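You operate a simulated robot arm through the tools that you are given. There is no shell and no other tool. Be economical: measure what you need, move in short steps, check, and stop when the job is done.

Carry out the task below with a simulated robot arm. There is one attempt and no reset: what you move stays moved.

JOB
Put the litre jug on the drain bench shelf away on the red band tray. Take the drip cup from the yellow band tray and leave it on the drain bench shelf. Put the priming jug on the top of the capping table away on the green band tray. Put the beaker on the service bench top away on the middle shelf of the green shelving. Take the drain pan from the top of the short table and leave it on the top of the green medium drum. Stack the small measure that says "medium" from the top of the fitting table on top of the small measure labelled "light". Put the slop jug on the top of the blue heavy drum. Open the oily rag tin lid. Any order will do. Set down upright: litre jug, priming jug, beaker, slop jug.

Only the result counts: the job must be done as asked and must still hold three seconds after the hand-in. Knocking over, shifting, dropping, spilling or breaking anything else fails it. Lids that push on must go on centred and level and be pressed home; caps that screw on are set level and turned clockwise until they are tight.

ROBOT AND FRAMES
A 7-joint arm with a two-finger parallel gripper on a trunk, on a base that drives. Base frame: it is fixed to the floor where the robot stands at the start and does not move with it; the origin is under the middle of the robot, x ahead of it, y to its left, z up. Readings come in m, degrees, newtons and seconds.
With the tool pointing down near the work surface it reaches from about 0.1 to 0.64 m from the robot's upright axis, wherever it stands. Its first joint turns from -166.0 to 166.0 degrees. Places, roughly: beaker [2, 2.75, 0.75]; drain bench shelf [0.7, -1, 0.4]; drain pan (20x15x11 cm) [-3.4, 2.3, 0.9]; drip cup (12x8x5 cm) [-1, 0.2, 0.9]; green band tray (19x29 cm) [-1.04, -1.74, 0.9]; litre jug [0.5, -0.25, 0.5]; middle shelf of the green shelving [-2.9, 7.6, 0.9]; oily rag tin lid [-2.2, -1.8, 1]; priming jug [-0.5, 2.25, 1]; red band tray (19x29 cm) [-2.2, 0.04, 0.9]; slop jug [-2.25, 0.25, 1]; small measure [-3.5, 3.5, 1]; top of the blue heavy drum [-3.8, 0.6, 0.9]; top of the green medium drum [-3.8, 0, 0.9]. Payload 1.57 kg.
Tool frame: the origin (TCP) lies between the finger pads and is the grasp point; the fingertips stand 0.03 m ahead of it; z points along the fingers, y is the line along which they close. The gripper opens to 0.08 m. The fingers are 0.017 m wide and 0.012 m thick; the gripper's body (0.04 by 0.082 m) begins 0.08 m behind the TCP.
Orientation is told as [roll, pitch, yaw] about the base's x, y, z axes, in that order, counted from this pose: with the fingers straight down and closing along the base's y, the tool's x points along the base's -x, its y along +y and its z along -z.

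CONTROLS
- The arm moves only by the tool send_rows. Its argument "increments" is one flat list of numbers, 7 for each row, row after row: the turn, a rotation vector about the base's x, y, z in degrees, then the shift along the base's x, y, z in mm, then the gripper command, from -1 (shut) to 1 (fully open), values between in proportion. In form: [ax, ay, az, tx, ty, tz, jaw, ax, ay, az, tx, ty, tz, jaw, ...]. A call has 1 to 8 rows; each row shifts and turns the commanded pose from where the row before left it. Rows are played at 5 a second. More than 0.05 m and 8.6 degrees between two rows, or a gripper value outside its range, and nothing of the call is played. Where a pose cannot be reached the arm comes as near as it can. A force on the tool above 40 N (or 10 N above the force at the start of the call, whichever is more), or a blocked arm, ends the call early, and 0.2 s more pass. Each finger travels about 0.072 m/s and halts on what it meets, pressing with about 43 N; the grip force reading is that of the motor and also rises with nothing between the fingers. The clock runs only during rows and for 0.2 s after the last one: add rows that do not move to give the fingers time. The reply holds the time, the measured pose of the TCP, the force on the tool along the base axes, the opening and the grip force, in the units named above and with some noise, with the torque about the TCP (base axes, N m) and any sound that the robot's microphone picked up, and new pictures: "pictures" is both (left out), scene, wrist or none.
- Cameras (640 x 400 px; columns grow to the right, rows downward): "scene" is now at [-0.0447, 0.1719, 1.3488]; the picture's right is [0.56, -0.83, 0.00], its down [-0.77, -0.52, -0.36] and it looks along [0.30, 0.20, -0.93] (base axes); focal length 214 px, centre (320, 200). "wrist" rides on the gripper at [0.072, -0.007, -0.122] in the tool frame; the picture's right is [0.09, 1.00, 0.00], its down [-0.84, 0.08, -0.54] and it looks along [-0.54, 0.05, 0.84] (tool axes); focal length 238 px, centre (320, 200). There is no depth. A picture from a camera that has moved, and an enlarged one, comes with that camera's place and axes in the base frame and with its lens.
- slide_trunk(by): slides the trunk up (or, below 0, down) by that many m; the arm and the scene camera ride with it, the base frame stays. It gives what a move gives, with no picture.
- base_move(legs): drives the robot by 1 to 6 legs, each [ahead, left, turn to the left] in m, m and degrees, along the robot's own axes; the way and the turn of a leg run together, so that a leg with both is an arc; at most 1.5 m and 180 degrees a leg. The arm and the cameras ride along, it lands a little off, and it stops where it bumps. It gives what a move gives, and a new picture of the scene camera.
- turn_head(pan, tilt): turns the head with the scene camera to pan (to the left, within 86 degrees either way) and tilt (down, from -29 to 69), counted from straight ahead of the robot. It gives what a move gives, and a new picture of the scene camera.
- zoom(camera, box): a new picture of the part [left, top, right, bottom] of that camera's present view, enlarged. No time passes.
- close_job(): hands the job in; it is judged then, once.

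Go step by step. Nothing tells you exact positions but the pictures and the camera data: compare them with the known pose of the tool, close in by small moves and look again before you grip or let go. The budget is 217 turns and 260 pictures, counting those below and the enlarged ones. Unless the task says otherwise, let go and move clear before handing in.

The tools are called after "Request:" as a command line: name --argument value ..., lists and objects as JSON in quotes. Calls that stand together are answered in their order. send_rows: Moves the arm, as the interface text tells. Its arguments: {"type":"object","properties":{"increments":{"type":"array"},"pictures":{"type":"string","enum":["both","scene","wrist","none"]}},"required":["increments"]} The other tools are called the same way: slide_trunk (by) slides the trunk up or down; base_move (legs) drives the base; turn_head (pan, tilt) turns the head that bears the scene camera; zoom (camera, box) takes an enlarged picture of a part of a camera's view; close_job () hands the job in.

At the start:

```text
time: 0.0
tcp_pos: [0.0796, -0.4638, 1.1638]
ee_rot: [0.0, 0.0, 0.0]
contact_force: [0.3, -0.4, 0.0]
torque: [0.0, 0.01, -0.01]
grip_width: 0.08
grasp_force: 0.0
trunk travel left (down, up): [-0.05, 0.065]
robot x, y, heading: [-0.0023, 0.0002, 0.1]
head pan, tilt: [34.0, 68.8]
```

scene: 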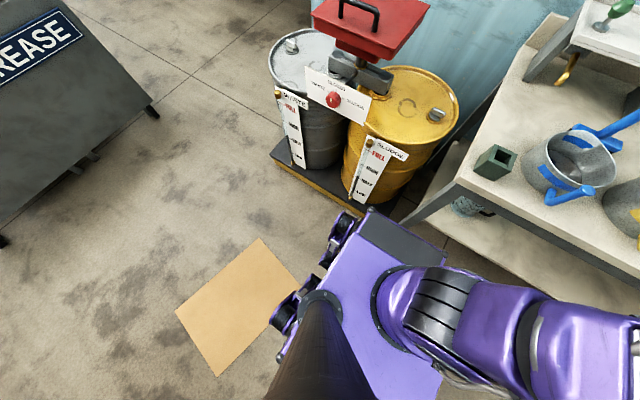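
wrist: 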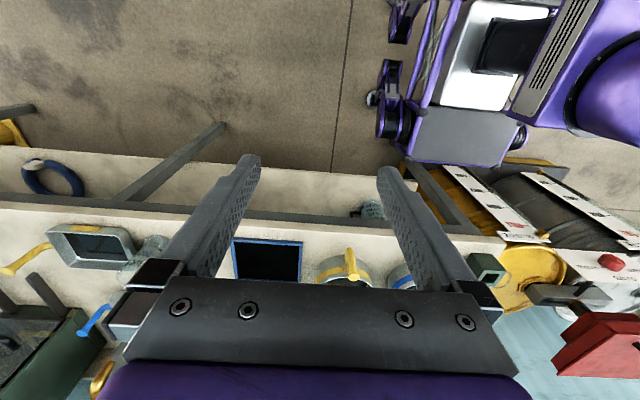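

I see a bench to the robot's right with jugs and drums ahead. I'll look around to map the surroundings first.

Request:
turn_head --pan -45 --tilt 40

Request:
turn_head --pan 45 --tilt 20

```text
time: 1.5
tcp_pos: [0.0802, -0.4646, 1.1643]
ee_rot: [0.0, 0.0, 0.1]
contact_force: [-0.5, 0.5, 0.2]
torque: [0.02, 0.02, -0.02]
grip_width: 0.0799
grasp_force: 0.1
trunk travel left (down, up): [-0.05, 0.065]
robot x, y, heading: [-0.0013, -0.002, 0.0]
head pan, tilt: [-45.0, 40.0]
camera scene: at [-0.031, 0.0805, 1.3849], right [-0.71, -0.71, 0.0], down [-0.45, 0.45, -0.77], along [0.54, -0.54, -0.64], focal length 214 px, centre (320, 200)
```

scene: 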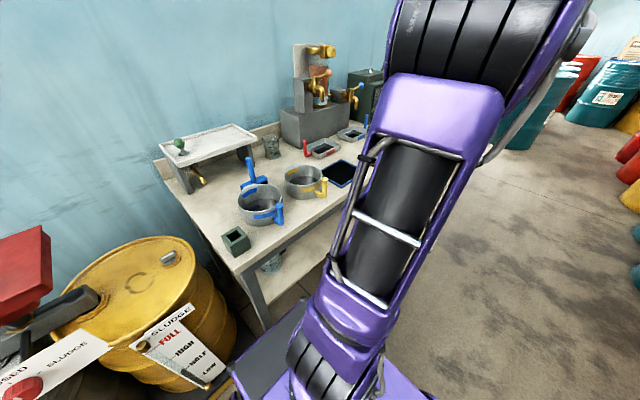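

```text
time: 3.2
tcp_pos: [0.0799, -0.4657, 1.164]
ee_rot: [0.1, 0.0, 0.1]
contact_force: [0.7, -0.1, 0.0]
torque: [0.01, 0.0, 0.02]
grip_width: 0.0799
grasp_force: 0.1
trunk travel left (down, up): [-0.05, 0.065]
robot x, y, heading: [0.0034, 0.0001, 0.2]
head pan, tilt: [45.0, 20.0]
camera scene: at [-0.0252, 0.2064, 1.4163], right [0.71, -0.71, 0.0], down [-0.24, -0.24, -0.94], along [0.66, 0.66, -0.34], focal length 214 px, centre (320, 200)
```

scene: 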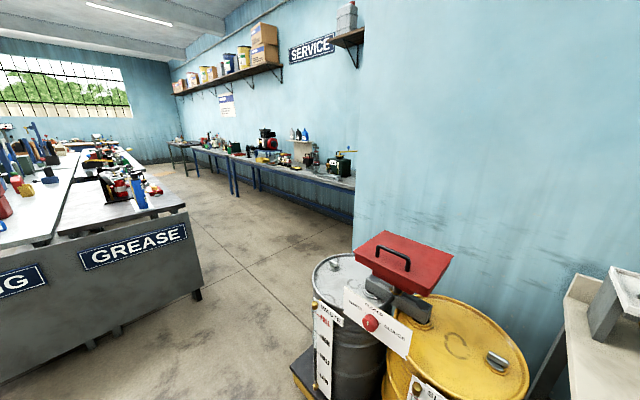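

The drain bench is ahead-right, with the litre jug on the low shelf at its near corner. I'll look to both sides next.

Request:
turn_head --pan -86 --tilt 25

Request:
turn_head --pan 86 --tilt 25

```text
time: 5.3
tcp_pos: [0.0796, -0.4657, 1.1632]
ee_rot: [0.1, 0.0, 0.0]
contact_force: [0.6, 1.0, 1.1]
torque: [0.02, 0.04, 0.01]
grip_width: 0.0801
grasp_force: 0.0
trunk travel left (down, up): [-0.05, 0.065]
robot x, y, heading: [-0.002, -0.0009, -0.2]
head pan, tilt: [-85.9, 25.0]
camera scene: at [-0.0845, 0.0487, 1.4082], right [-1.0, -0.07, 0.0], down [-0.03, 0.42, -0.91], along [0.06, -0.9, -0.42], focal length 214 px, centre (320, 200)
```

scene: 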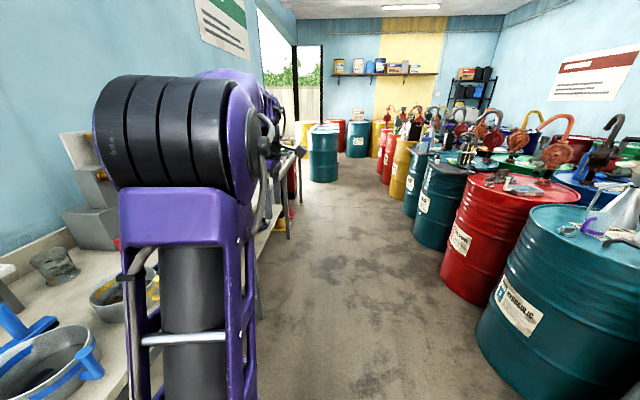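

```text
time: 7.9
tcp_pos: [0.0806, -0.4656, 1.1638]
ee_rot: [0.0, 0.0, 0.1]
contact_force: [0.9, -0.2, -0.4]
torque: [0.03, -0.01, 0.0]
grip_width: 0.08
grasp_force: 0.1
trunk travel left (down, up): [-0.05, 0.065]
robot x, y, heading: [-0.0028, 0.0008, 0.1]
head pan, tilt: [85.9, 25.0]
camera scene: at [-0.0845, 0.2325, 1.4082], right [1.0, -0.07, 0.0], down [-0.03, -0.42, -0.91], along [0.06, 0.9, -0.42], focal length 214 px, centre (320, 200)
```

scene: 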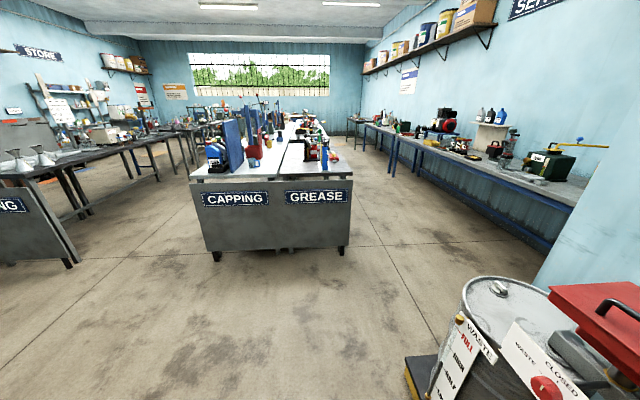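

Drums with trays stand behind the robot; the tables stand to the left. Now a closer look at the litre jug.

Request:
turn_head --pan -20 --tilt 55

Request:
zoom --camera "scene" --box '[220, 100, 540, 300]'

```text
time: 9.7
tcp_pos: [0.0808, -0.4652, 1.1635]
ee_rot: [0.0, 0.1, -0.1]
contact_force: [0.1, -0.2, -0.7]
torque: [0.01, -0.01, 0.02]
grip_width: 0.08
grasp_force: 0.1
trunk travel left (down, up): [-0.05, 0.065]
robot x, y, heading: [-0.0006, -0.0028, -0.0]
head pan, tilt: [-20.0, 55.0]
camera scene: at [-0.0233, 0.116, 1.3642], right [-0.34, -0.94, 0.0], down [-0.77, 0.28, -0.57], along [0.54, -0.2, -0.82], focal length 214 px, centre (320, 200)
```

scene: 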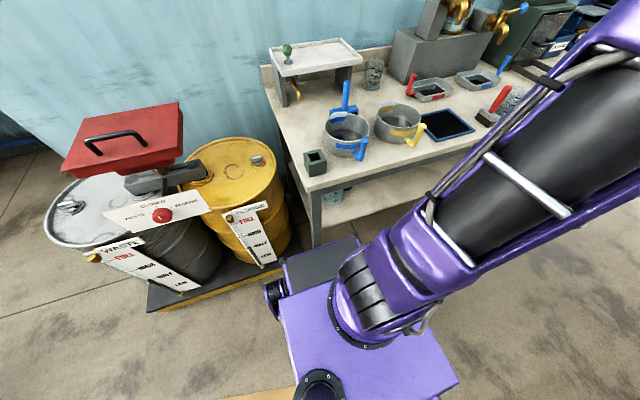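

```text
2.00 times, centred on (380, 200) of scene
camera zoom: at [-0.0233, 0.116, 1.3642], right [-0.34, -0.94, 0.0], down [-0.77, 0.28, -0.57], along [0.54, -0.2, -0.82], focal length 429 px, centre (200, 200)
```

zoom: 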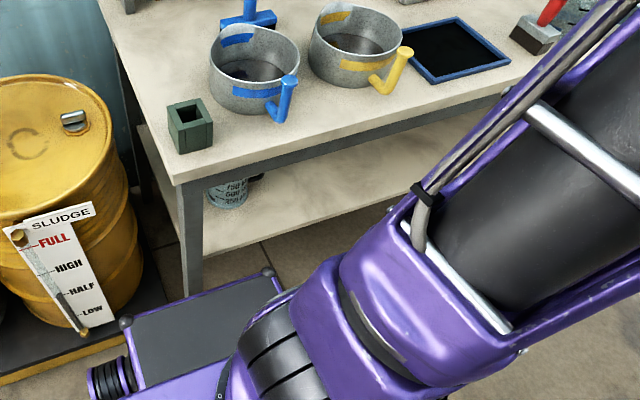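

The litre jug sits on the shelf under the bench's near end and must be reached from the front (the −x side). I'll back off a little, turn so the arm on my right faces the bench, and use the wrist camera.

Request:
base_move --legs '[[-0.15, 0, 0], [0, 0, 90]]'

```text
time: 15.1
tcp_pos: [0.3096, 0.0936, 1.1634]
ee_rot: [0.0, 0.0, 91.8]
contact_force: [-0.3, -0.3, 0.4]
torque: [0.02, 0.01, -0.02]
grip_width: 0.0799
grasp_force: 0.0
trunk travel left (down, up): [-0.05, 0.065]
robot x, y, heading: [-0.1501, -0.0014, 91.8]
head pan, tilt: [-20.0, 55.0]
camera scene: at [-0.2681, -0.0258, 1.3642], right [0.95, -0.31, 0.0], down [-0.26, -0.78, -0.57], along [0.18, 0.54, -0.82], focal length 214 px, centre (320, 200)
```

scene: 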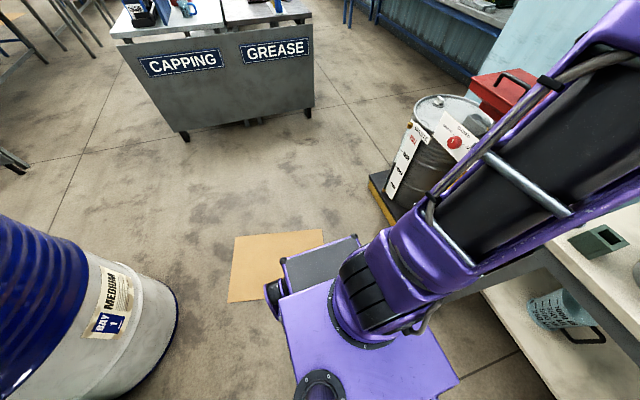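

The turn gave a good view of the jug and its dark handle; let me pan a bit toward it and take an enlarged look.

Request:
turn_head --pan -35 --tilt 60

Request:
zoom --camera "scene" --box '[440, 240, 640, 365]'

```text
time: 15.8
tcp_pos: [0.3101, 0.0941, 1.1643]
ee_rot: [0.0, 0.0, 91.9]
contact_force: [0.0, 0.2, 0.7]
torque: [-0.01, -0.01, -0.01]
grip_width: 0.0801
grasp_force: 0.0
trunk travel left (down, up): [-0.05, 0.065]
robot x, y, heading: [-0.1514, -0.0018, 91.8]
head pan, tilt: [-35.0, 60.0]
camera scene: at [-0.2541, -0.0385, 1.3582], right [0.84, -0.55, 0.0], down [-0.47, -0.72, -0.5], along [0.27, 0.42, -0.87], focal length 214 px, centre (320, 200)
```

scene: 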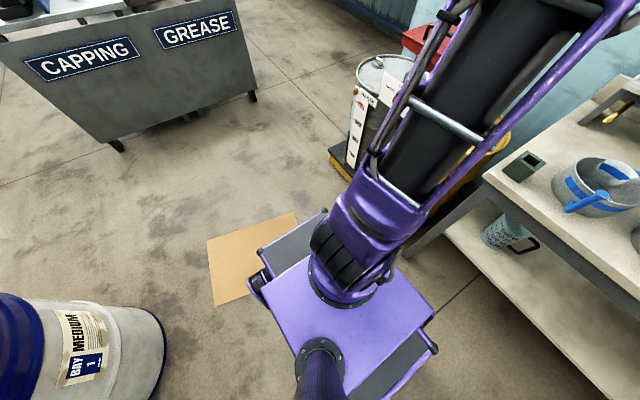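

```text
3.20 times, centred on (540, 302) of scene
camera zoom: at [-0.2541, -0.0385, 1.3582], right [0.84, -0.55, 0.0], down [-0.47, -0.72, -0.5], along [0.27, 0.42, -0.87], focal length 686 px, centre (-384, -128)
```

zoom: 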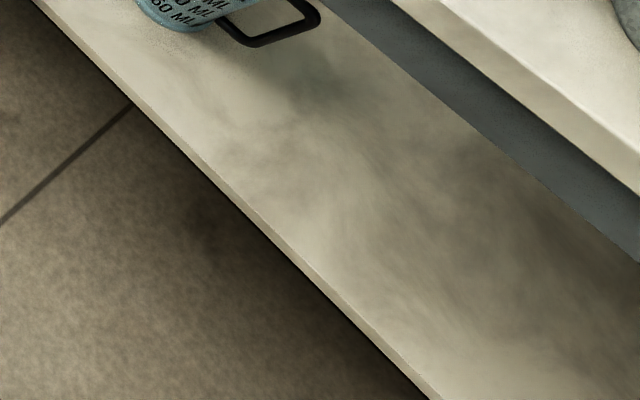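

The jug's handle points roughly away along the bench. I'll back along the aisle to view it from the handle side.

Request:
base_move --legs '[[-0.5, 0, -1.8]]'

Request:
turn_head --pan -45 --tilt 45

Request:
zoom --camera "scene" --box '[240, 150, 640, 400]'

```text
time: 18.8
tcp_pos: [0.317, -0.4329, 1.1631]
ee_rot: [0.0, -0.1, 89.2]
contact_force: [-0.4, 0.3, 0.0]
torque: [-0.01, -0.02, 0.0]
grip_width: 0.0799
grasp_force: 0.1
trunk travel left (down, up): [-0.05, 0.065]
robot x, y, heading: [-0.1476, -0.5085, 89.1]
head pan, tilt: [-35.0, 60.0]
camera scene: at [-0.2513, -0.539, 1.3582], right [0.81, -0.58, 0.0], down [-0.51, -0.7, -0.5], along [0.29, 0.41, -0.87], focal length 214 px, centre (320, 200)
```

scene: 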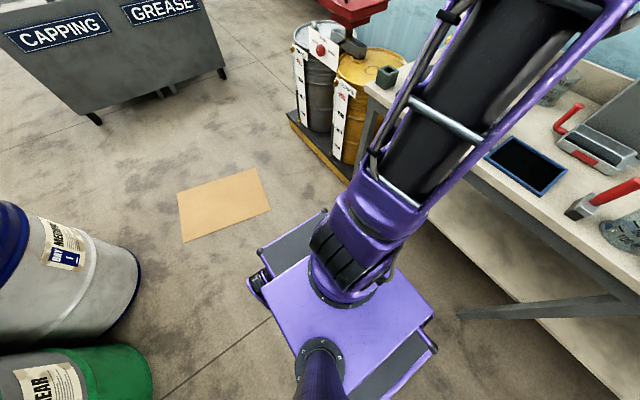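

```text
time: 19.6
tcp_pos: [0.3187, -0.4319, 1.1636]
ee_rot: [0.1, 0.0, 89.2]
contact_force: [-0.3, 1.1, -0.5]
torque: [-0.01, 0.01, -0.01]
grip_width: 0.08
grasp_force: 0.1
trunk travel left (down, up): [-0.05, 0.065]
robot x, y, heading: [-0.1493, -0.5058, 89.3]
head pan, tilt: [-45.0, 45.0]
camera scene: at [-0.232, -0.5364, 1.3776], right [0.7, -0.72, 0.0], down [-0.51, -0.49, -0.71], along [0.51, 0.49, -0.71], focal length 214 px, centre (320, 200)
```

scene: 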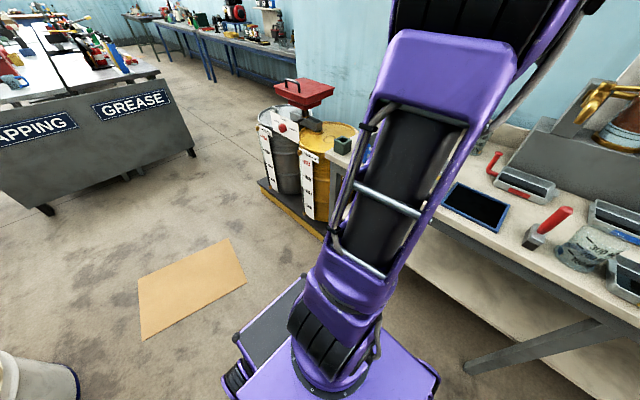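

```text
1.60 times, centred on (440, 275) of scene
camera zoom: at [-0.232, -0.5364, 1.3776], right [0.7, -0.72, 0.0], down [-0.51, -0.49, -0.71], along [0.51, 0.49, -0.71], focal length 343 px, centre (128, 80)
```

zoom: 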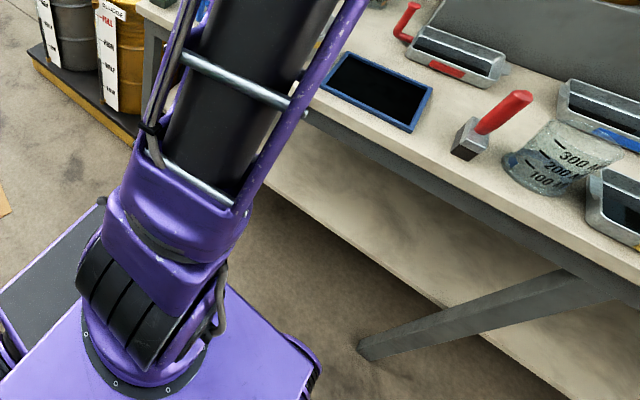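

The arm hides the jug from the head camera, so I'll lower the arm in front of the bench with the fingers turned toward +x and look with the wrist camera.

Request:
send_rows --increments '[-4.62, -4.62, 4.62, -10, 5, -25, 1, -4.62, -4.62, 4.62, -10, 5, -25, 1, -4.62, -4.62, 4.62, -10, 5, -25, 1, -4.62, -4.62, 4.62, -10, 5, -25, 1, -4.62, -4.62, 4.62, -10, 5, -25, 1, -4.62, -4.62, 4.62, -10, 5, -25, 1, -4.62, -4.62, 4.62, -10, 5, -25, 1, -4.62, -4.62, 4.62, -10, 5, -25, 1]' --pictures "none"

Request:
send_rows --increments '[-4.62, -4.62, 4.62, -5, 10, -35, 1, -4.62, -4.62, 4.62, -5, 10, -35, 1, -4.62, -4.62, 4.62, -5, 10, -35, 1, -4.62, -4.62, 4.62, -5, 10, -35, 1, -4.62, -4.62, 4.62, -5, 10, -35, 1, -4.62, -4.62, 4.62, -5, 10, -35, 1, -4.62, -4.62, 4.62, 0, 0, -35, 1]' --pictures "both"

```text
time: 21.4
tcp_pos: [0.2394, -0.3904, 0.9615]
ee_rot: [-28.7, 44.5, 117.1]
contact_force: [0.4, -1.0, -0.1]
torque: [-0.01, -0.01, 0.04]
grip_width: 0.0798
grasp_force: 0.0
trunk travel left (down, up): [-0.05, 0.065]
robot x, y, heading: [-0.147, -0.5051, 89.1]
head pan, tilt: [-45.0, 45.0]
```

```text
time: 23.0
tcp_pos: [0.2154, -0.3253, 0.7182]
ee_rot: [-99.9, 89.2, 80.2]
contact_force: [0.2, 0.0, -0.4]
torque: [0.01, 0.01, -0.02]
grip_width: 0.08
grasp_force: 0.0
out of reach, approached as far as the arm can: row 2
trunk travel left (down, up): [-0.05, 0.065]
robot x, y, heading: [-0.1468, -0.506, 89.3]
head pan, tilt: [-45.0, 45.0]
camera scene: at [-0.2319, -0.5366, 1.3778], right [0.7, -0.72, 0.0], down [-0.51, -0.49, -0.71], along [0.51, 0.49, -0.71], focal length 214 px, centre (320, 200)
camera wrist: at [0.0943, -0.3214, 0.7909], right [0.0, -1.0, 0.08], down [-0.54, -0.07, -0.84], along [0.84, -0.04, -0.54], focal length 238 px, centre (320, 200)
```

scene: 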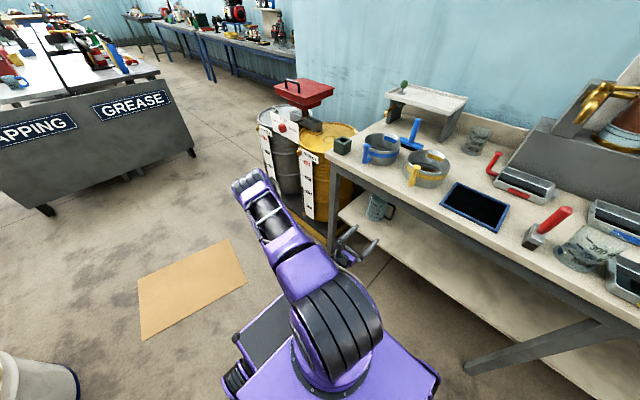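
wrist: 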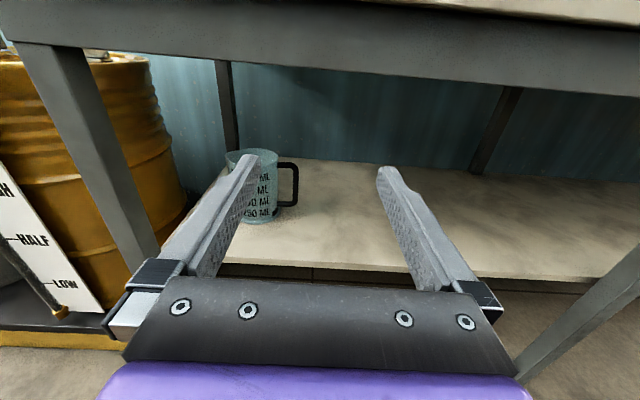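

The wrist view shows the jug with its handle pointing −y, its vertical bar about at (0.62, −0.28, 0.50). I'll enlarge to measure.

Request:
zoom --camera "wrist" --box '[200, 130, 360, 230]'

```text
4.00 times, centred on (280, 180) of wrist
camera zoom: at [0.0943, -0.3214, 0.7909], right [0.0, -1.0, 0.08], down [-0.54, -0.07, -0.84], along [0.84, -0.04, -0.54], focal length 953 px, centre (480, 280)
```

zoom: 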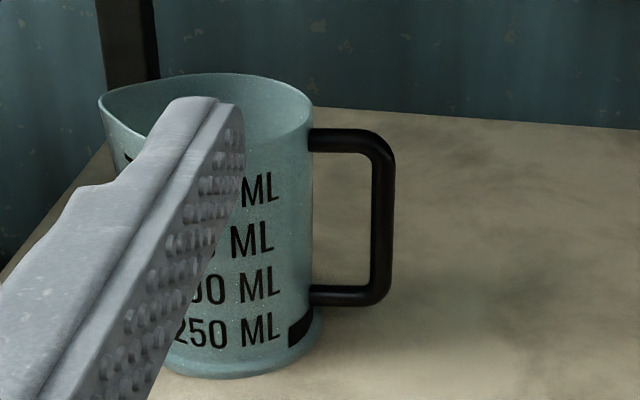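

The bar is ~14 mm thick with a ~35 mm gap to the body, so gripping it with horizontal fingers closing along y works. I'll lower the tool to handle height first.

Request:
send_rows --increments '[0, 0, 0, -5, 0, -30, 1, 0, 0, 0, -5, 0, -30, 1, 0, 0, 0, -5, 0, -30, 1, 0, 0, 0, 0, 0, -30, 1, 0, 0, 0, 0, 0, -30, 1, 0, 0, 0, 0, 0, -30, 1, 0, 0, 0, 0, 0, -30, 1]' --pictures "wrist"

```text
time: 24.5
tcp_pos: [0.1991, -0.3351, 0.5997]
ee_rot: [125.7, 86.4, -56.8]
contact_force: [0.0, -0.3, 0.8]
torque: [-0.01, 0.02, 0.02]
grip_width: 0.0801
grasp_force: 0.1
trunk travel left (down, up): [-0.05, 0.065]
robot x, y, heading: [-0.1476, -0.5047, 89.3]
head pan, tilt: [-45.0, 45.0]
stopped in row 7: the arm was blocked; the commanded pose is now the measured one
camera wrist: at [0.0759, -0.3198, 0.6673], right [-0.05, -0.99, 0.14], down [-0.52, -0.1, -0.85], along [0.86, -0.12, -0.51], focal length 238 px, centre (320, 200)
```

wrist: 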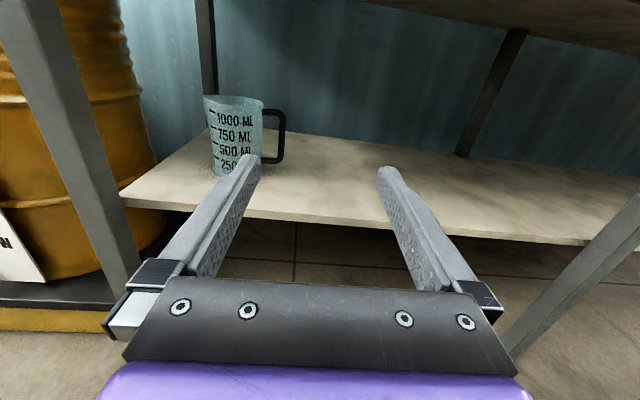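

The arm got blocked near its own base; extending outward should free it. I'll push out and then lower.

Request:
send_rows --increments '[0, 0, 0, 25, 5, 10, 1, 0, 0, 0, 30, 5, 0, 1, 0, 0, 0, 30, 5, 0, 1, 0, 0, 0, 30, 5, -5, 1, 0, 0, 0, 20, 5, -15, 1, 0, 0, 0, 10, 5, -25, 1, 0, 0, 0, 5, 5, -25, 1]' --pictures "both"

```text
time: 26.1
tcp_pos: [0.3487, -0.2999, 0.5393]
ee_rot: [126.4, 86.5, -56.2]
contact_force: [-0.1, 0.0, 0.0]
torque: [0.01, -0.03, 0.03]
grip_width: 0.0798
grasp_force: 0.1
trunk travel left (down, up): [-0.05, 0.065]
robot x, y, heading: [-0.1498, -0.509, 89.0]
head pan, tilt: [-45.0, 45.0]
camera scene: at [-0.2322, -0.5364, 1.3777], right [0.7, -0.72, 0.0], down [-0.51, -0.49, -0.71], along [0.51, 0.49, -0.71], focal length 214 px, centre (320, 200)
camera wrist: at [0.2254, -0.2843, 0.6064], right [-0.05, -0.99, 0.14], down [-0.52, -0.1, -0.85], along [0.86, -0.11, -0.51], focal length 238 px, centre (320, 200)
```

scene: 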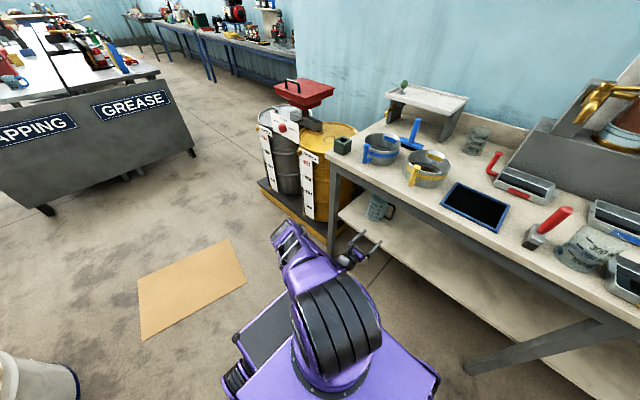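
wrist: 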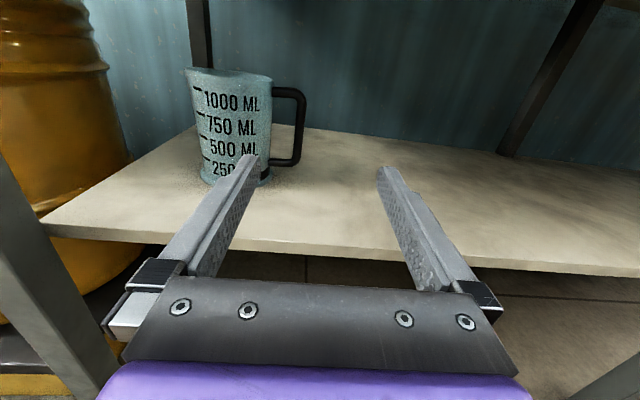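

The bar is around (0.58–0.62, −0.277, 0.52). I'll square the tool, narrow the opening to slip a finger into the handle gap and close in a little.

Request:
send_rows --increments '[4.1, 0, 1.2, 15, 5, -5, -0.3, 4.1, 0, 1.2, 15, 5, -5, -0.3, 0, 0, 0, 15, 5, -5, -0.3, 0, 0, 0, 15, 5, -5, -0.3, 0, 0, 0, 0, 0, 0, -0.3]' --pictures "wrist"

```text
time: 27.3
tcp_pos: [0.4109, -0.2818, 0.5186]
ee_rot: [-109.2, 84.3, 70.5]
contact_force: [0.2, 0.1, 0.2]
torque: [0.0, -0.02, -0.03]
grip_width: 0.0281
grasp_force: 0.1
trunk travel left (down, up): [-0.05, 0.065]
robot x, y, heading: [-0.1479, -0.5057, 89.1]
head pan, tilt: [-45.0, 45.0]
camera wrist: at [0.2872, -0.2816, 0.587], right [-0.01, -1.0, 0.0], down [-0.51, 0.0, -0.86], along [0.86, 0.0, -0.51], focal length 238 px, centre (320, 200)
```

wrist: 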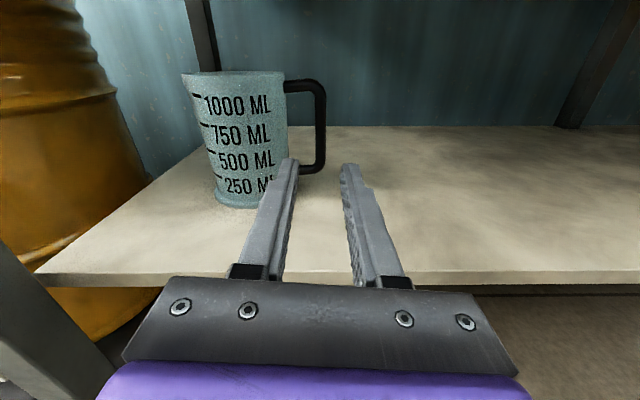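

The bar is centred between the fingers. Advancing toward it.

Request:
send_rows --increments '[0, 0, 0, 25, 0, -1, -0.3, 0, 0, 0, 25, 0, -1, -0.3, 0, 0, 0, 25, 0, -1, -0.3, 0, 0, 0, 25, 0, -1, -0.3]' --pictures "wrist"

```text
time: 28.3
tcp_pos: [0.4974, -0.2886, 0.5302]
ee_rot: [-109.1, 84.3, 70.6]
contact_force: [-0.2, -0.5, 0.4]
torque: [-0.03, -0.03, 0.03]
grip_width: 0.028
grasp_force: 0.0
out of reach, approached as far as the arm can: row 3, 4
trunk travel left (down, up): [-0.05, 0.065]
robot x, y, heading: [-0.1516, -0.507, 89.2]
head pan, tilt: [-45.0, 45.0]
camera wrist: at [0.3729, -0.2883, 0.5982], right [-0.01, -1.0, 0.0], down [-0.51, 0.0, -0.86], along [0.86, 0.0, -0.51], focal length 238 px, centre (320, 200)
```

wrist: 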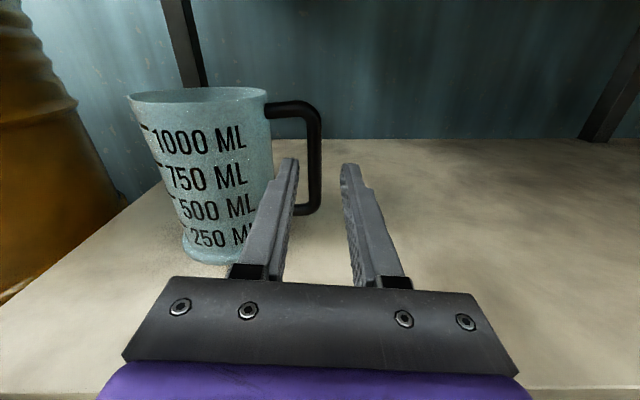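

I'm at the edge of reach; I'll retract a little, move the base nearer the bench, then finish with the arm.

Request:
send_rows --increments '[0, 0, 0, -30, 0, -4, -0.3, 0, 0, 0, -35, 3, -4, -0.3, 0, 0, 0, -35, 3, -4, -0.3]' --pictures "none"

Request:
base_move --legs '[[0, -0.12, 0]]'

Request:
send_rows --increments '[0, 0, 0, 0, 0, 0, -0.3]' --pictures "wrist"

```text
time: 29.1
tcp_pos: [0.3975, -0.2856, 0.5178]
ee_rot: [-109.2, 84.3, 70.6]
contact_force: [0.8, 0.5, -0.1]
torque: [0.0, 0.01, 0.04]
grip_width: 0.0281
grasp_force: 0.0
trunk travel left (down, up): [-0.05, 0.065]
robot x, y, heading: [-0.1488, -0.5072, 89.3]
head pan, tilt: [-45.0, 45.0]
```

```text
time: 30.9
tcp_pos: [0.5164, -0.2859, 0.5181]
ee_rot: [-109.0, 84.3, 70.8]
contact_force: [0.2, 0.2, -1.2]
torque: [0.01, -0.01, -0.01]
grip_width: 0.0281
grasp_force: 0.1
trunk travel left (down, up): [-0.05, 0.065]
robot x, y, heading: [-0.0295, -0.5063, 89.1]
head pan, tilt: [-45.0, 45.0]
camera scene: at [-0.1135, -0.5381, 1.3776], right [0.7, -0.72, 0.0], down [-0.51, -0.49, -0.71], along [0.51, 0.49, -0.71], focal length 214 px, centre (320, 200)
```

scene: 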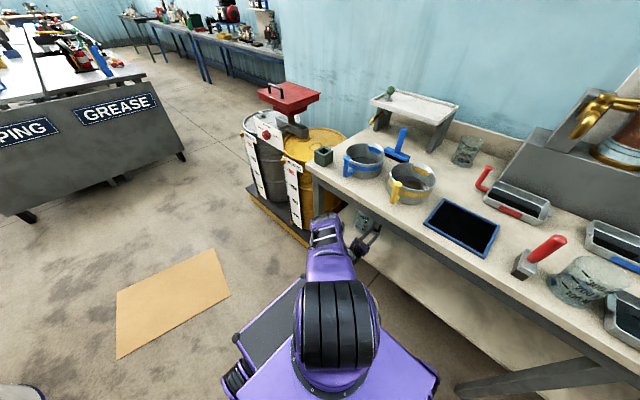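

```text
time: 31.3
tcp_pos: [0.5169, -0.2862, 0.5185]
ee_rot: [-108.9, 84.3, 70.9]
contact_force: [-0.6, -0.9, 0.4]
torque: [0.01, 0.01, 0.01]
grip_width: 0.028
grasp_force: 0.0
trunk travel left (down, up): [-0.05, 0.065]
robot x, y, heading: [-0.0314, -0.5136, 89.2]
head pan, tilt: [-45.0, 45.0]
camera wrist: at [0.3925, -0.2857, 0.5863], right [0.0, -1.0, 0.0], down [-0.51, 0.0, -0.86], along [0.86, 0.0, -0.51], focal length 238 px, centre (320, 200)
```

wrist: 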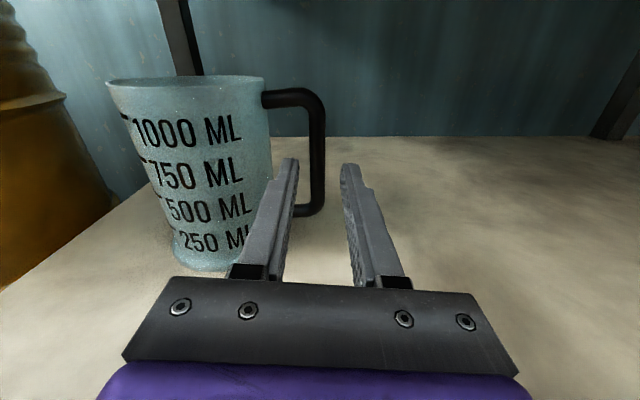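

Well aligned. Advance 65 mm and look before closing.

Request:
send_rows --increments '[0, 0, 0, 15, 0, -1, -0.3, 0, 0, 0, 15, 0, -1, -0.3, 0, 0, 0, 15, 0, 0, -0.3, 0, 0, 0, 15, 0, 0, -0.3, 0, 0, 0, 5, 0, 0, -0.3]' --pictures "wrist"

```text
time: 32.5
tcp_pos: [0.5804, -0.2845, 0.5164]
ee_rot: [-109.5, 84.4, 70.4]
contact_force: [-0.7, 0.3, -0.4]
torque: [0.01, 0.01, -0.03]
grip_width: 0.028
grasp_force: 0.0
trunk travel left (down, up): [-0.05, 0.065]
robot x, y, heading: [-0.0291, -0.5092, 89.3]
head pan, tilt: [-45.0, 45.0]
camera wrist: at [0.4567, -0.2848, 0.5851], right [0.0, -1.0, 0.0], down [-0.51, 0.0, -0.86], along [0.86, 0.0, -0.51], focal length 238 px, centre (320, 200)
```

wrist: 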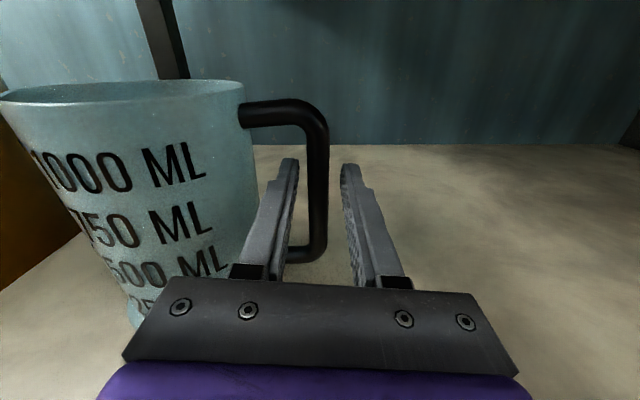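

The bar seems at x≈0.61; advance 28 mm more and close.

Request:
send_rows --increments '[0, 0, 0, 10, 0, -1, -0.3, 0, 0, 0, 10, 0, -1, -0.3, 0, 0, 0, 8, 0, 0, -0.3]' --pictures "wrist"

```text
time: 33.3
tcp_pos: [0.5903, -0.2859, 0.5218]
ee_rot: [-108.8, 84.3, 71.0]
contact_force: [0.4, -0.7, -0.3]
torque: [0.03, -0.02, -0.02]
grip_width: 0.0284
grasp_force: 0.1
out of reach, approached as far as the arm can: row 1, 2, 3
trunk travel left (down, up): [-0.05, 0.065]
robot x, y, heading: [-0.0293, -0.5084, 89.3]
head pan, tilt: [-45.0, 45.0]
camera wrist: at [0.4664, -0.285, 0.5902], right [0.0, -1.0, 0.0], down [-0.51, 0.0, -0.86], along [0.86, 0.0, -0.51], focal length 238 px, centre (320, 200)
```

wrist: 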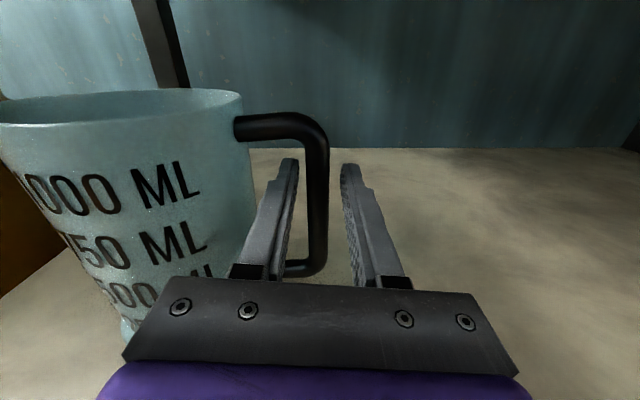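

At the reach limit again, so I'll nudge the base 30 mm closer.

Request:
base_move --legs '[[0, -0.03, 0]]'

Request:
send_rows --increments '[0, 0, 0, 0, 0, 0, -0.3]' --pictures "wrist"

```text
time: 34.2
tcp_pos: [0.618, -0.2854, 0.5218]
ee_rot: [-109.1, 84.2, 70.7]
contact_force: [-0.2, 0.6, 0.0]
torque: [0.01, 0.0, 0.03]
grip_width: 0.0281
grasp_force: 0.0
trunk travel left (down, up): [-0.05, 0.065]
robot x, y, heading: [0.0018, -0.5107, 89.0]
head pan, tilt: [-45.0, 45.0]
camera scene: at [-0.0846, -0.5384, 1.3776], right [0.7, -0.72, 0.0], down [-0.51, -0.49, -0.71], along [0.51, 0.49, -0.71], focal length 214 px, centre (320, 200)
```

scene: 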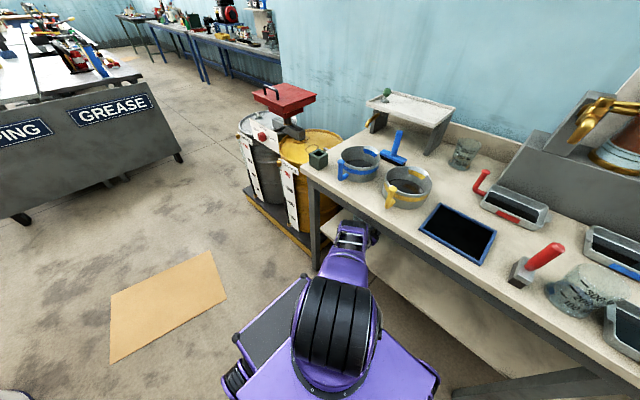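

```text
time: 34.6
tcp_pos: [0.6177, -0.2864, 0.5215]
ee_rot: [-108.9, 84.2, 70.8]
contact_force: [0.0, -0.1, 0.4]
torque: [0.0, 0.01, 0.01]
grip_width: 0.0278
grasp_force: 0.1
trunk travel left (down, up): [-0.05, 0.065]
robot x, y, heading: [-0.0012, -0.5058, 89.4]
head pan, tilt: [-45.0, 45.0]
camera wrist: at [0.4954, -0.2855, 0.5903], right [-0.01, -1.0, 0.0], down [-0.51, 0.0, -0.86], along [0.86, 0.0, -0.51], focal length 238 px, centre (320, 200)
```

wrist: 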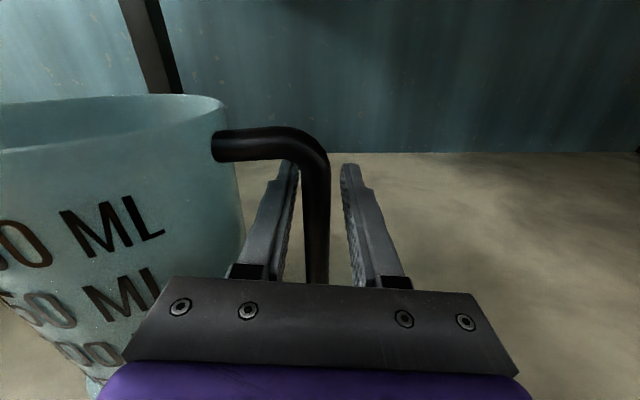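

The bar is now between the fingers. Closing.

Request:
send_rows --increments '[0, 0, 0, 0, 0, 0, -1, 0, 0, 0, 0, 0, 0, -1, 0, 0, 0, 0, 0, 0, -1]' --pictures "wrist"

```text
time: 35.4
tcp_pos: [0.6182, -0.2865, 0.5214]
ee_rot: [-108.7, 84.5, 71.1]
contact_force: [0.3, -0.1, -2.4]
torque: [-0.21, -0.04, 0.0]
grip_width: 0.0132
grasp_force: 30.4
trunk travel left (down, up): [-0.05, 0.065]
robot x, y, heading: [-0.0002, -0.508, 89.4]
head pan, tilt: [-45.0, 45.0]
camera wrist: at [0.4952, -0.2854, 0.59], right [0.0, -1.0, 0.0], down [-0.52, 0.0, -0.86], along [0.86, 0.0, -0.52], focal length 238 px, centre (320, 200)
```

wrist: 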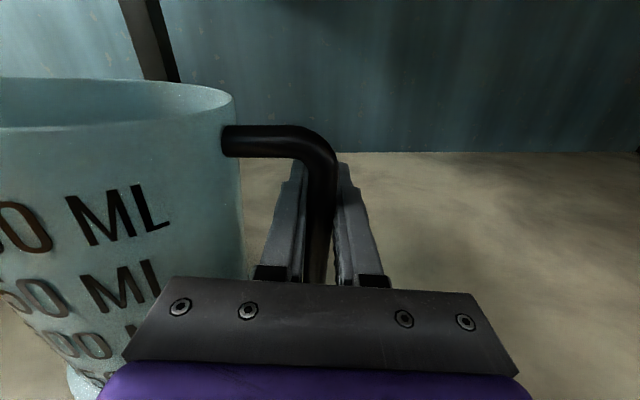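

Gripped (13 mm). Lift 40 mm and check.

Request:
send_rows --increments '[0, 0, 0, 0, 0, 10, -1, 0, 0, 0, 0, 0, 10, -1, 0, 0, 0, -5, 0, 10, -1, 0, 0, 0, -5, 0, 10, -1]' --pictures "wrist"

```text
time: 36.4
tcp_pos: [0.6082, -0.2867, 0.5611]
ee_rot: [-109.6, 84.3, 70.3]
contact_force: [-0.4, 0.6, -1.4]
torque: [-0.18, -0.03, -0.02]
grip_width: 0.0135
grasp_force: 30.2
trunk travel left (down, up): [-0.05, 0.065]
robot x, y, heading: [-0.002, -0.5097, 89.4]
head pan, tilt: [-45.0, 45.0]
camera wrist: at [0.4852, -0.2864, 0.6309], right [0.0, -1.0, 0.0], down [-0.51, 0.0, -0.86], along [0.86, 0.0, -0.51], focal length 238 px, centre (320, 200)
```

wrist: 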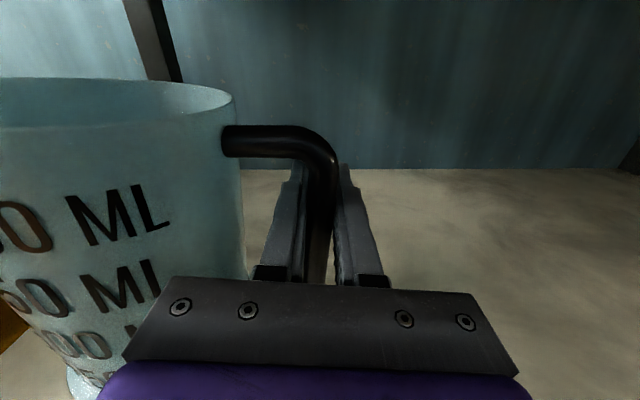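

Held firmly. Pull out of the shelf by moving the base left, then raise the jug.

Request:
base_move --legs '[[0, 0.3, 0]]'

Request:
send_rows --increments '[0, 0, 0, -25, 0, 0, -1, 0, 0, 0, -25, 0, 0, -1, 0, 0, 0, -25, 0, 0, -1, 0, 0, 0, -15, 0, 20, -1, 0, 0, 0, -10, 0, 40, -1, 0, 0, 0, 0, 0, 40, -1, 0, 0, 0, 0, 0, 40, -1, 0, 0, 0, 0, 0, 40, -1]' --pictures "scene"

```text
time: 39.9
tcp_pos: [0.3152, -0.2875, 0.5613]
ee_rot: [-109.1, 84.3, 70.4]
contact_force: [-0.8, 0.6, -1.2]
torque: [-0.16, -0.03, -0.02]
grip_width: 0.0133
grasp_force: 29.8
trunk travel left (down, up): [-0.05, 0.065]
robot x, y, heading: [-0.2959, -0.5026, 88.9]
head pan, tilt: [-45.0, 45.0]
camera scene: at [-0.3797, -0.5326, 1.3776], right [0.69, -0.72, 0.0], down [-0.51, -0.49, -0.71], along [0.51, 0.49, -0.71], focal length 214 px, centre (320, 200)
```

scene: 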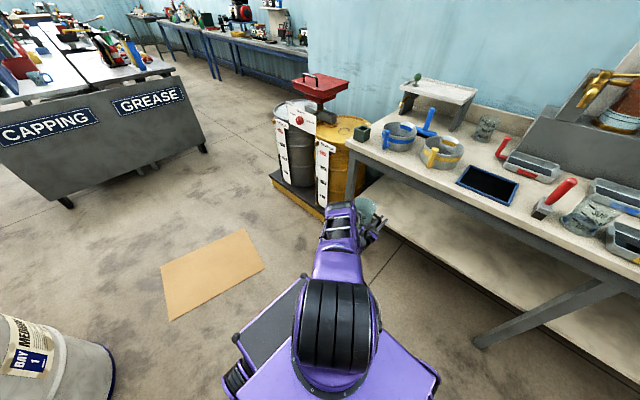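

```text
time: 41.7
tcp_pos: [0.2161, -0.2851, 0.7403]
ee_rot: [-108.5, 84.3, 70.8]
contact_force: [1.1, -0.6, -1.9]
torque: [-0.21, -0.04, 0.0]
grip_width: 0.0135
grasp_force: 30.0
trunk travel left (down, up): [-0.05, 0.065]
robot x, y, heading: [-0.2952, -0.5016, 88.7]
head pan, tilt: [-45.0, 45.0]
camera scene: at [-0.3797, -0.5326, 1.3776], right [0.69, -0.72, 0.0], down [-0.51, -0.49, -0.71], along [0.51, 0.49, -0.71], focal length 214 px, centre (320, 200)
```

scene: 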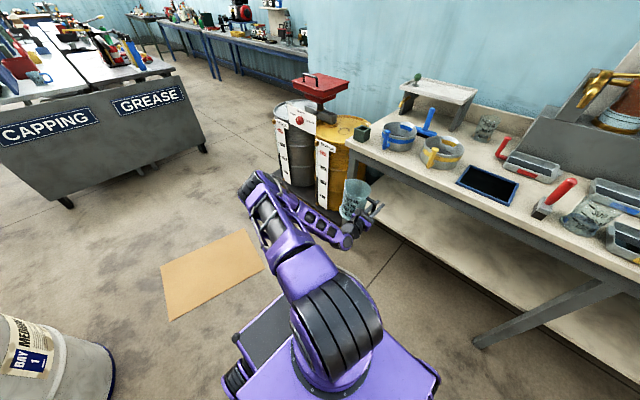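

The jug is out. Raise it to ~1.05 m, then look at the drums to the left.

Request:
send_rows --increments '[0, 0, 0, -5, -5, 40, -1, 0, 0, 0, -5, -5, 40, -1, 0, 0, 0, -5, -5, 40, -1, 0, 0, 0, -5, -5, 40, -1, 0, 0, 0, 0, -5, 40, -1, 0, 0, 0, 0, -5, 40, -1, 0, 0, 0, 0, -5, 40, -1, 0, 0, 0, 0, 0, 40, -1]' --pictures "none"

Request:
turn_head --pan 45 --tilt 25

Request:
turn_head --pan 86 --tilt 30

```text
time: 43.5
tcp_pos: [0.1975, -0.3214, 1.0616]
ee_rot: [-108.8, 84.4, 70.5]
contact_force: [0.1, 0.8, -2.9]
torque: [-0.2, -0.03, -0.03]
grip_width: 0.0131
grasp_force: 29.9
trunk travel left (down, up): [-0.05, 0.065]
robot x, y, heading: [-0.2971, -0.5008, 88.9]
head pan, tilt: [-45.0, 45.0]
```

```text
time: 45.1
tcp_pos: [0.1984, -0.321, 1.0612]
ee_rot: [-109.0, 84.3, 70.3]
contact_force: [0.6, 0.6, -2.0]
torque: [-0.21, -0.03, 0.01]
grip_width: 0.0135
grasp_force: 29.9
trunk travel left (down, up): [-0.05, 0.065]
robot x, y, heading: [-0.2989, -0.4978, 88.9]
head pan, tilt: [45.0, 25.0]
camera scene: at [-0.5022, -0.5224, 1.4082], right [0.72, 0.69, 0.0], down [0.29, -0.31, -0.91], along [-0.63, 0.65, -0.42], focal length 214 px, centre (320, 200)
```

scene: 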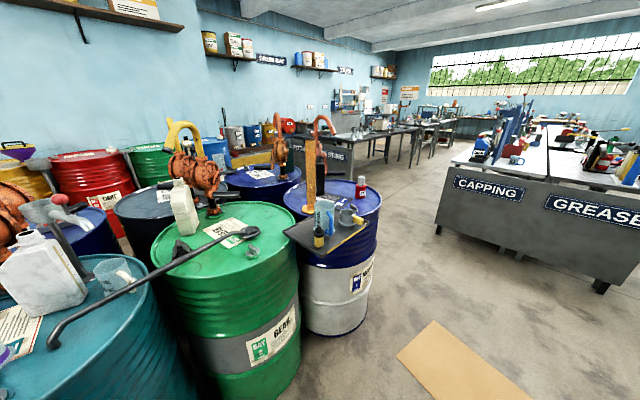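

```text
time: 46.2
tcp_pos: [0.198, -0.3203, 1.0603]
ee_rot: [-109.0, 84.4, 70.3]
contact_force: [0.7, 0.5, -2.0]
torque: [-0.21, -0.06, 0.0]
grip_width: 0.0134
grasp_force: 29.9
trunk travel left (down, up): [-0.05, 0.065]
robot x, y, heading: [-0.2978, -0.5065, 88.8]
head pan, tilt: [85.9, 30.0]
camera scene: at [-0.5285, -0.5805, 1.4003], right [0.09, 1.0, 0.0], down [0.5, -0.05, -0.87], along [-0.86, 0.08, -0.5], focal length 214 px, centre (320, 200)
```

scene: 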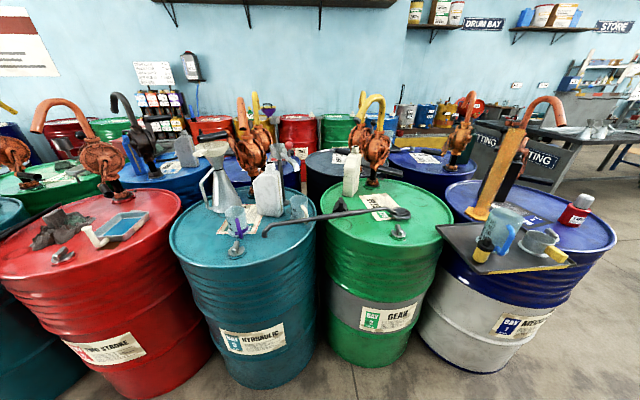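

I see the first drum row (x≈−1) with the yellow-band tray on its end drum, and a second row behind. Enlarge that corner.

Request:
zoom --camera "scene" --box '[420, 80, 640, 300]'

Request:
base_move --legs '[[1.5, 0, 0]]'

```text
1.82 times, centred on (530, 190) of scene
camera zoom: at [-0.5285, -0.5805, 1.4003], right [0.09, 1.0, 0.0], down [0.5, -0.05, -0.87], along [-0.86, 0.08, -0.5], focal length 390 px, centre (-62, 218)
```

zoom: 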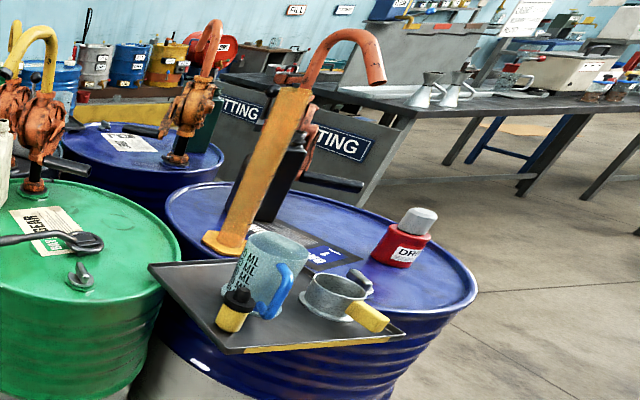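

```text
time: 53.5
tcp_pos: [0.1995, 1.1766, 1.0608]
ee_rot: [-109.0, 84.3, 72.1]
contact_force: [0.0, -0.4, -2.6]
torque: [-0.2, -0.03, 0.03]
grip_width: 0.0138
grasp_force: 29.7
trunk travel left (down, up): [-0.05, 0.065]
robot x, y, heading: [-0.2877, 0.9804, 90.8]
head pan, tilt: [85.9, 30.0]
camera scene: at [-0.5176, 0.8936, 1.4003], right [0.06, 1.0, 0.0], down [0.5, -0.03, -0.87], along [-0.86, 0.05, -0.5], focal length 214 px, centre (320, 200)
```

scene: 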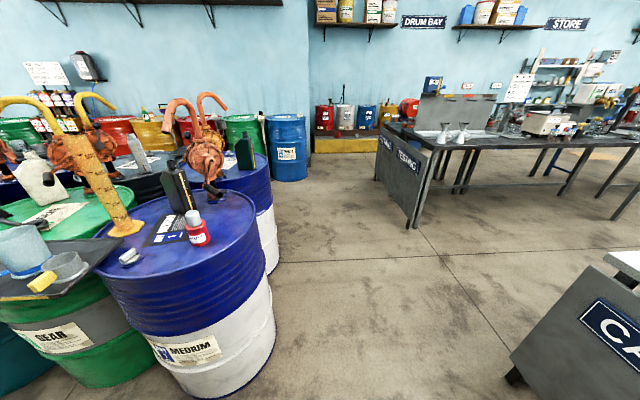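

Corridor between drums and tables spans y≈0.8–1.9. I'll go sideways along it to the west aisle, keeping heading 90 so the arm faces the red tray.

Request:
base_move --legs '[[0.2, 0, -0.8], [0, 1.4, 0], [0, 1.2, 0]]'

Request:
turn_head --pan -86 --tilt 35

```text
time: 79.4
tcp_pos: [-2.3767, 1.3084, 1.0607]
ee_rot: [-109.0, 84.2, 75.8]
contact_force: [0.7, -0.2, -1.5]
torque: [-0.21, -0.03, 0.02]
grip_width: 0.0134
grasp_force: 30.2
trunk travel left (down, up): [-0.05, 0.065]
robot x, y, heading: [-2.8529, 1.0783, 94.4]
head pan, tilt: [85.9, 30.0]
camera scene: at [-3.0754, 0.9809, 1.4003], right [0.0, 1.0, 0.0], down [0.5, 0.0, -0.87], along [-0.87, 0.0, -0.5], focal length 214 px, centre (320, 200)
```

scene: 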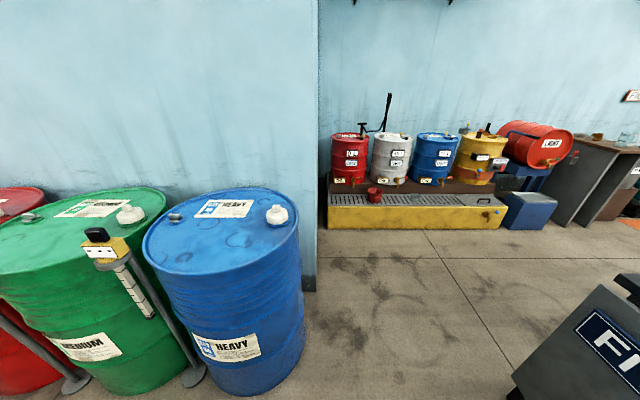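

```text
time: 82.0
tcp_pos: [-2.3767, 1.3089, 1.0613]
ee_rot: [-108.9, 84.4, 75.7]
contact_force: [-0.6, -0.3, -2.8]
torque: [-0.22, -0.03, -0.01]
grip_width: 0.0134
grasp_force: 29.7
trunk travel left (down, up): [-0.05, 0.065]
robot x, y, heading: [-2.8476, 1.0791, 94.3]
head pan, tilt: [-85.9, 35.0]
camera scene: at [-2.8979, 0.994, 1.3925], right [0.15, -0.99, 0.0], down [-0.57, -0.08, -0.82], along [0.81, 0.12, -0.57], focal length 214 px, centre (320, 200)
```

scene: 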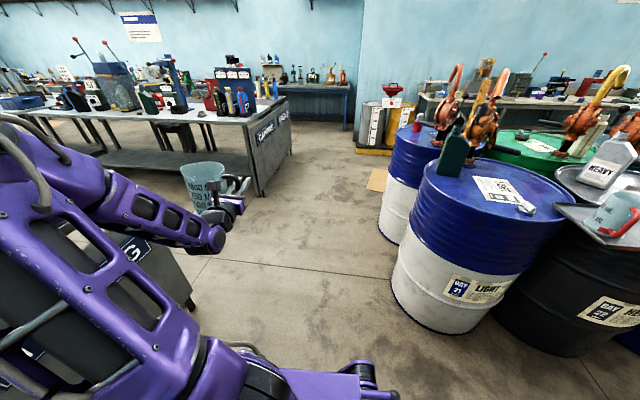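

Blue heavy and green medium drums stand on the west side; the red tray with the slop jug is south-east of me. I'll back down the aisle beside the tray.

Request:
base_move --legs '[[0, 0.08, -4.3], [-0.7, 0, 0]]'

Request:
turn_head --pan -75 --tilt 50

```text
time: 86.9
tcp_pos: [-2.4448, 0.5621, 1.0598]
ee_rot: [-109.0, 84.3, 71.0]
contact_force: [0.4, 0.0, -2.5]
torque: [-0.2, -0.05, 0.02]
grip_width: 0.0134
grasp_force: 29.8
trunk travel left (down, up): [-0.05, 0.065]
robot x, y, heading: [-2.9374, 0.3741, 89.4]
head pan, tilt: [-85.9, 35.0]
camera scene: at [-2.9901, 0.2911, 1.3925], right [0.06, -1.0, 0.0], down [-0.57, -0.04, -0.82], along [0.82, 0.05, -0.57], focal length 214 px, centre (320, 200)
```

scene: 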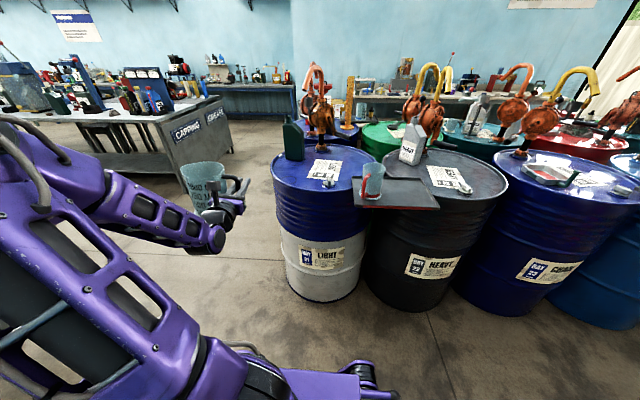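

```text
time: 87.7
tcp_pos: [-2.4453, 0.5621, 1.0612]
ee_rot: [-109.0, 84.3, 71.0]
contact_force: [0.0, 1.0, -2.2]
torque: [-0.17, -0.04, 0.03]
grip_width: 0.0134
grasp_force: 30.0
trunk travel left (down, up): [-0.05, 0.065]
robot x, y, heading: [-2.9376, 0.3741, 89.5]
head pan, tilt: [-75.0, 50.0]
camera scene: at [-3.0034, 0.3048, 1.3708], right [0.25, -0.97, 0.0], down [-0.74, -0.19, -0.64], along [0.62, 0.16, -0.77], focal length 214 px, centre (320, 200)
```

scene: 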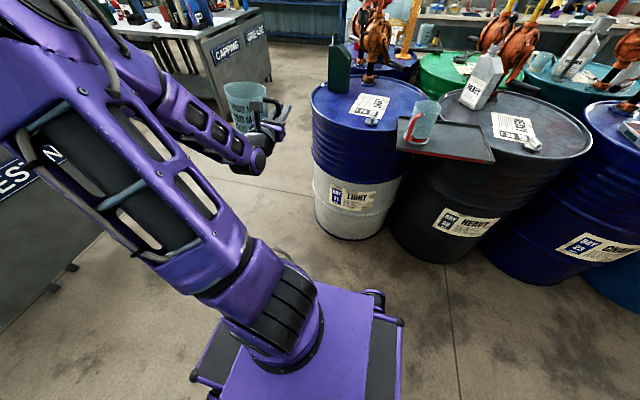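

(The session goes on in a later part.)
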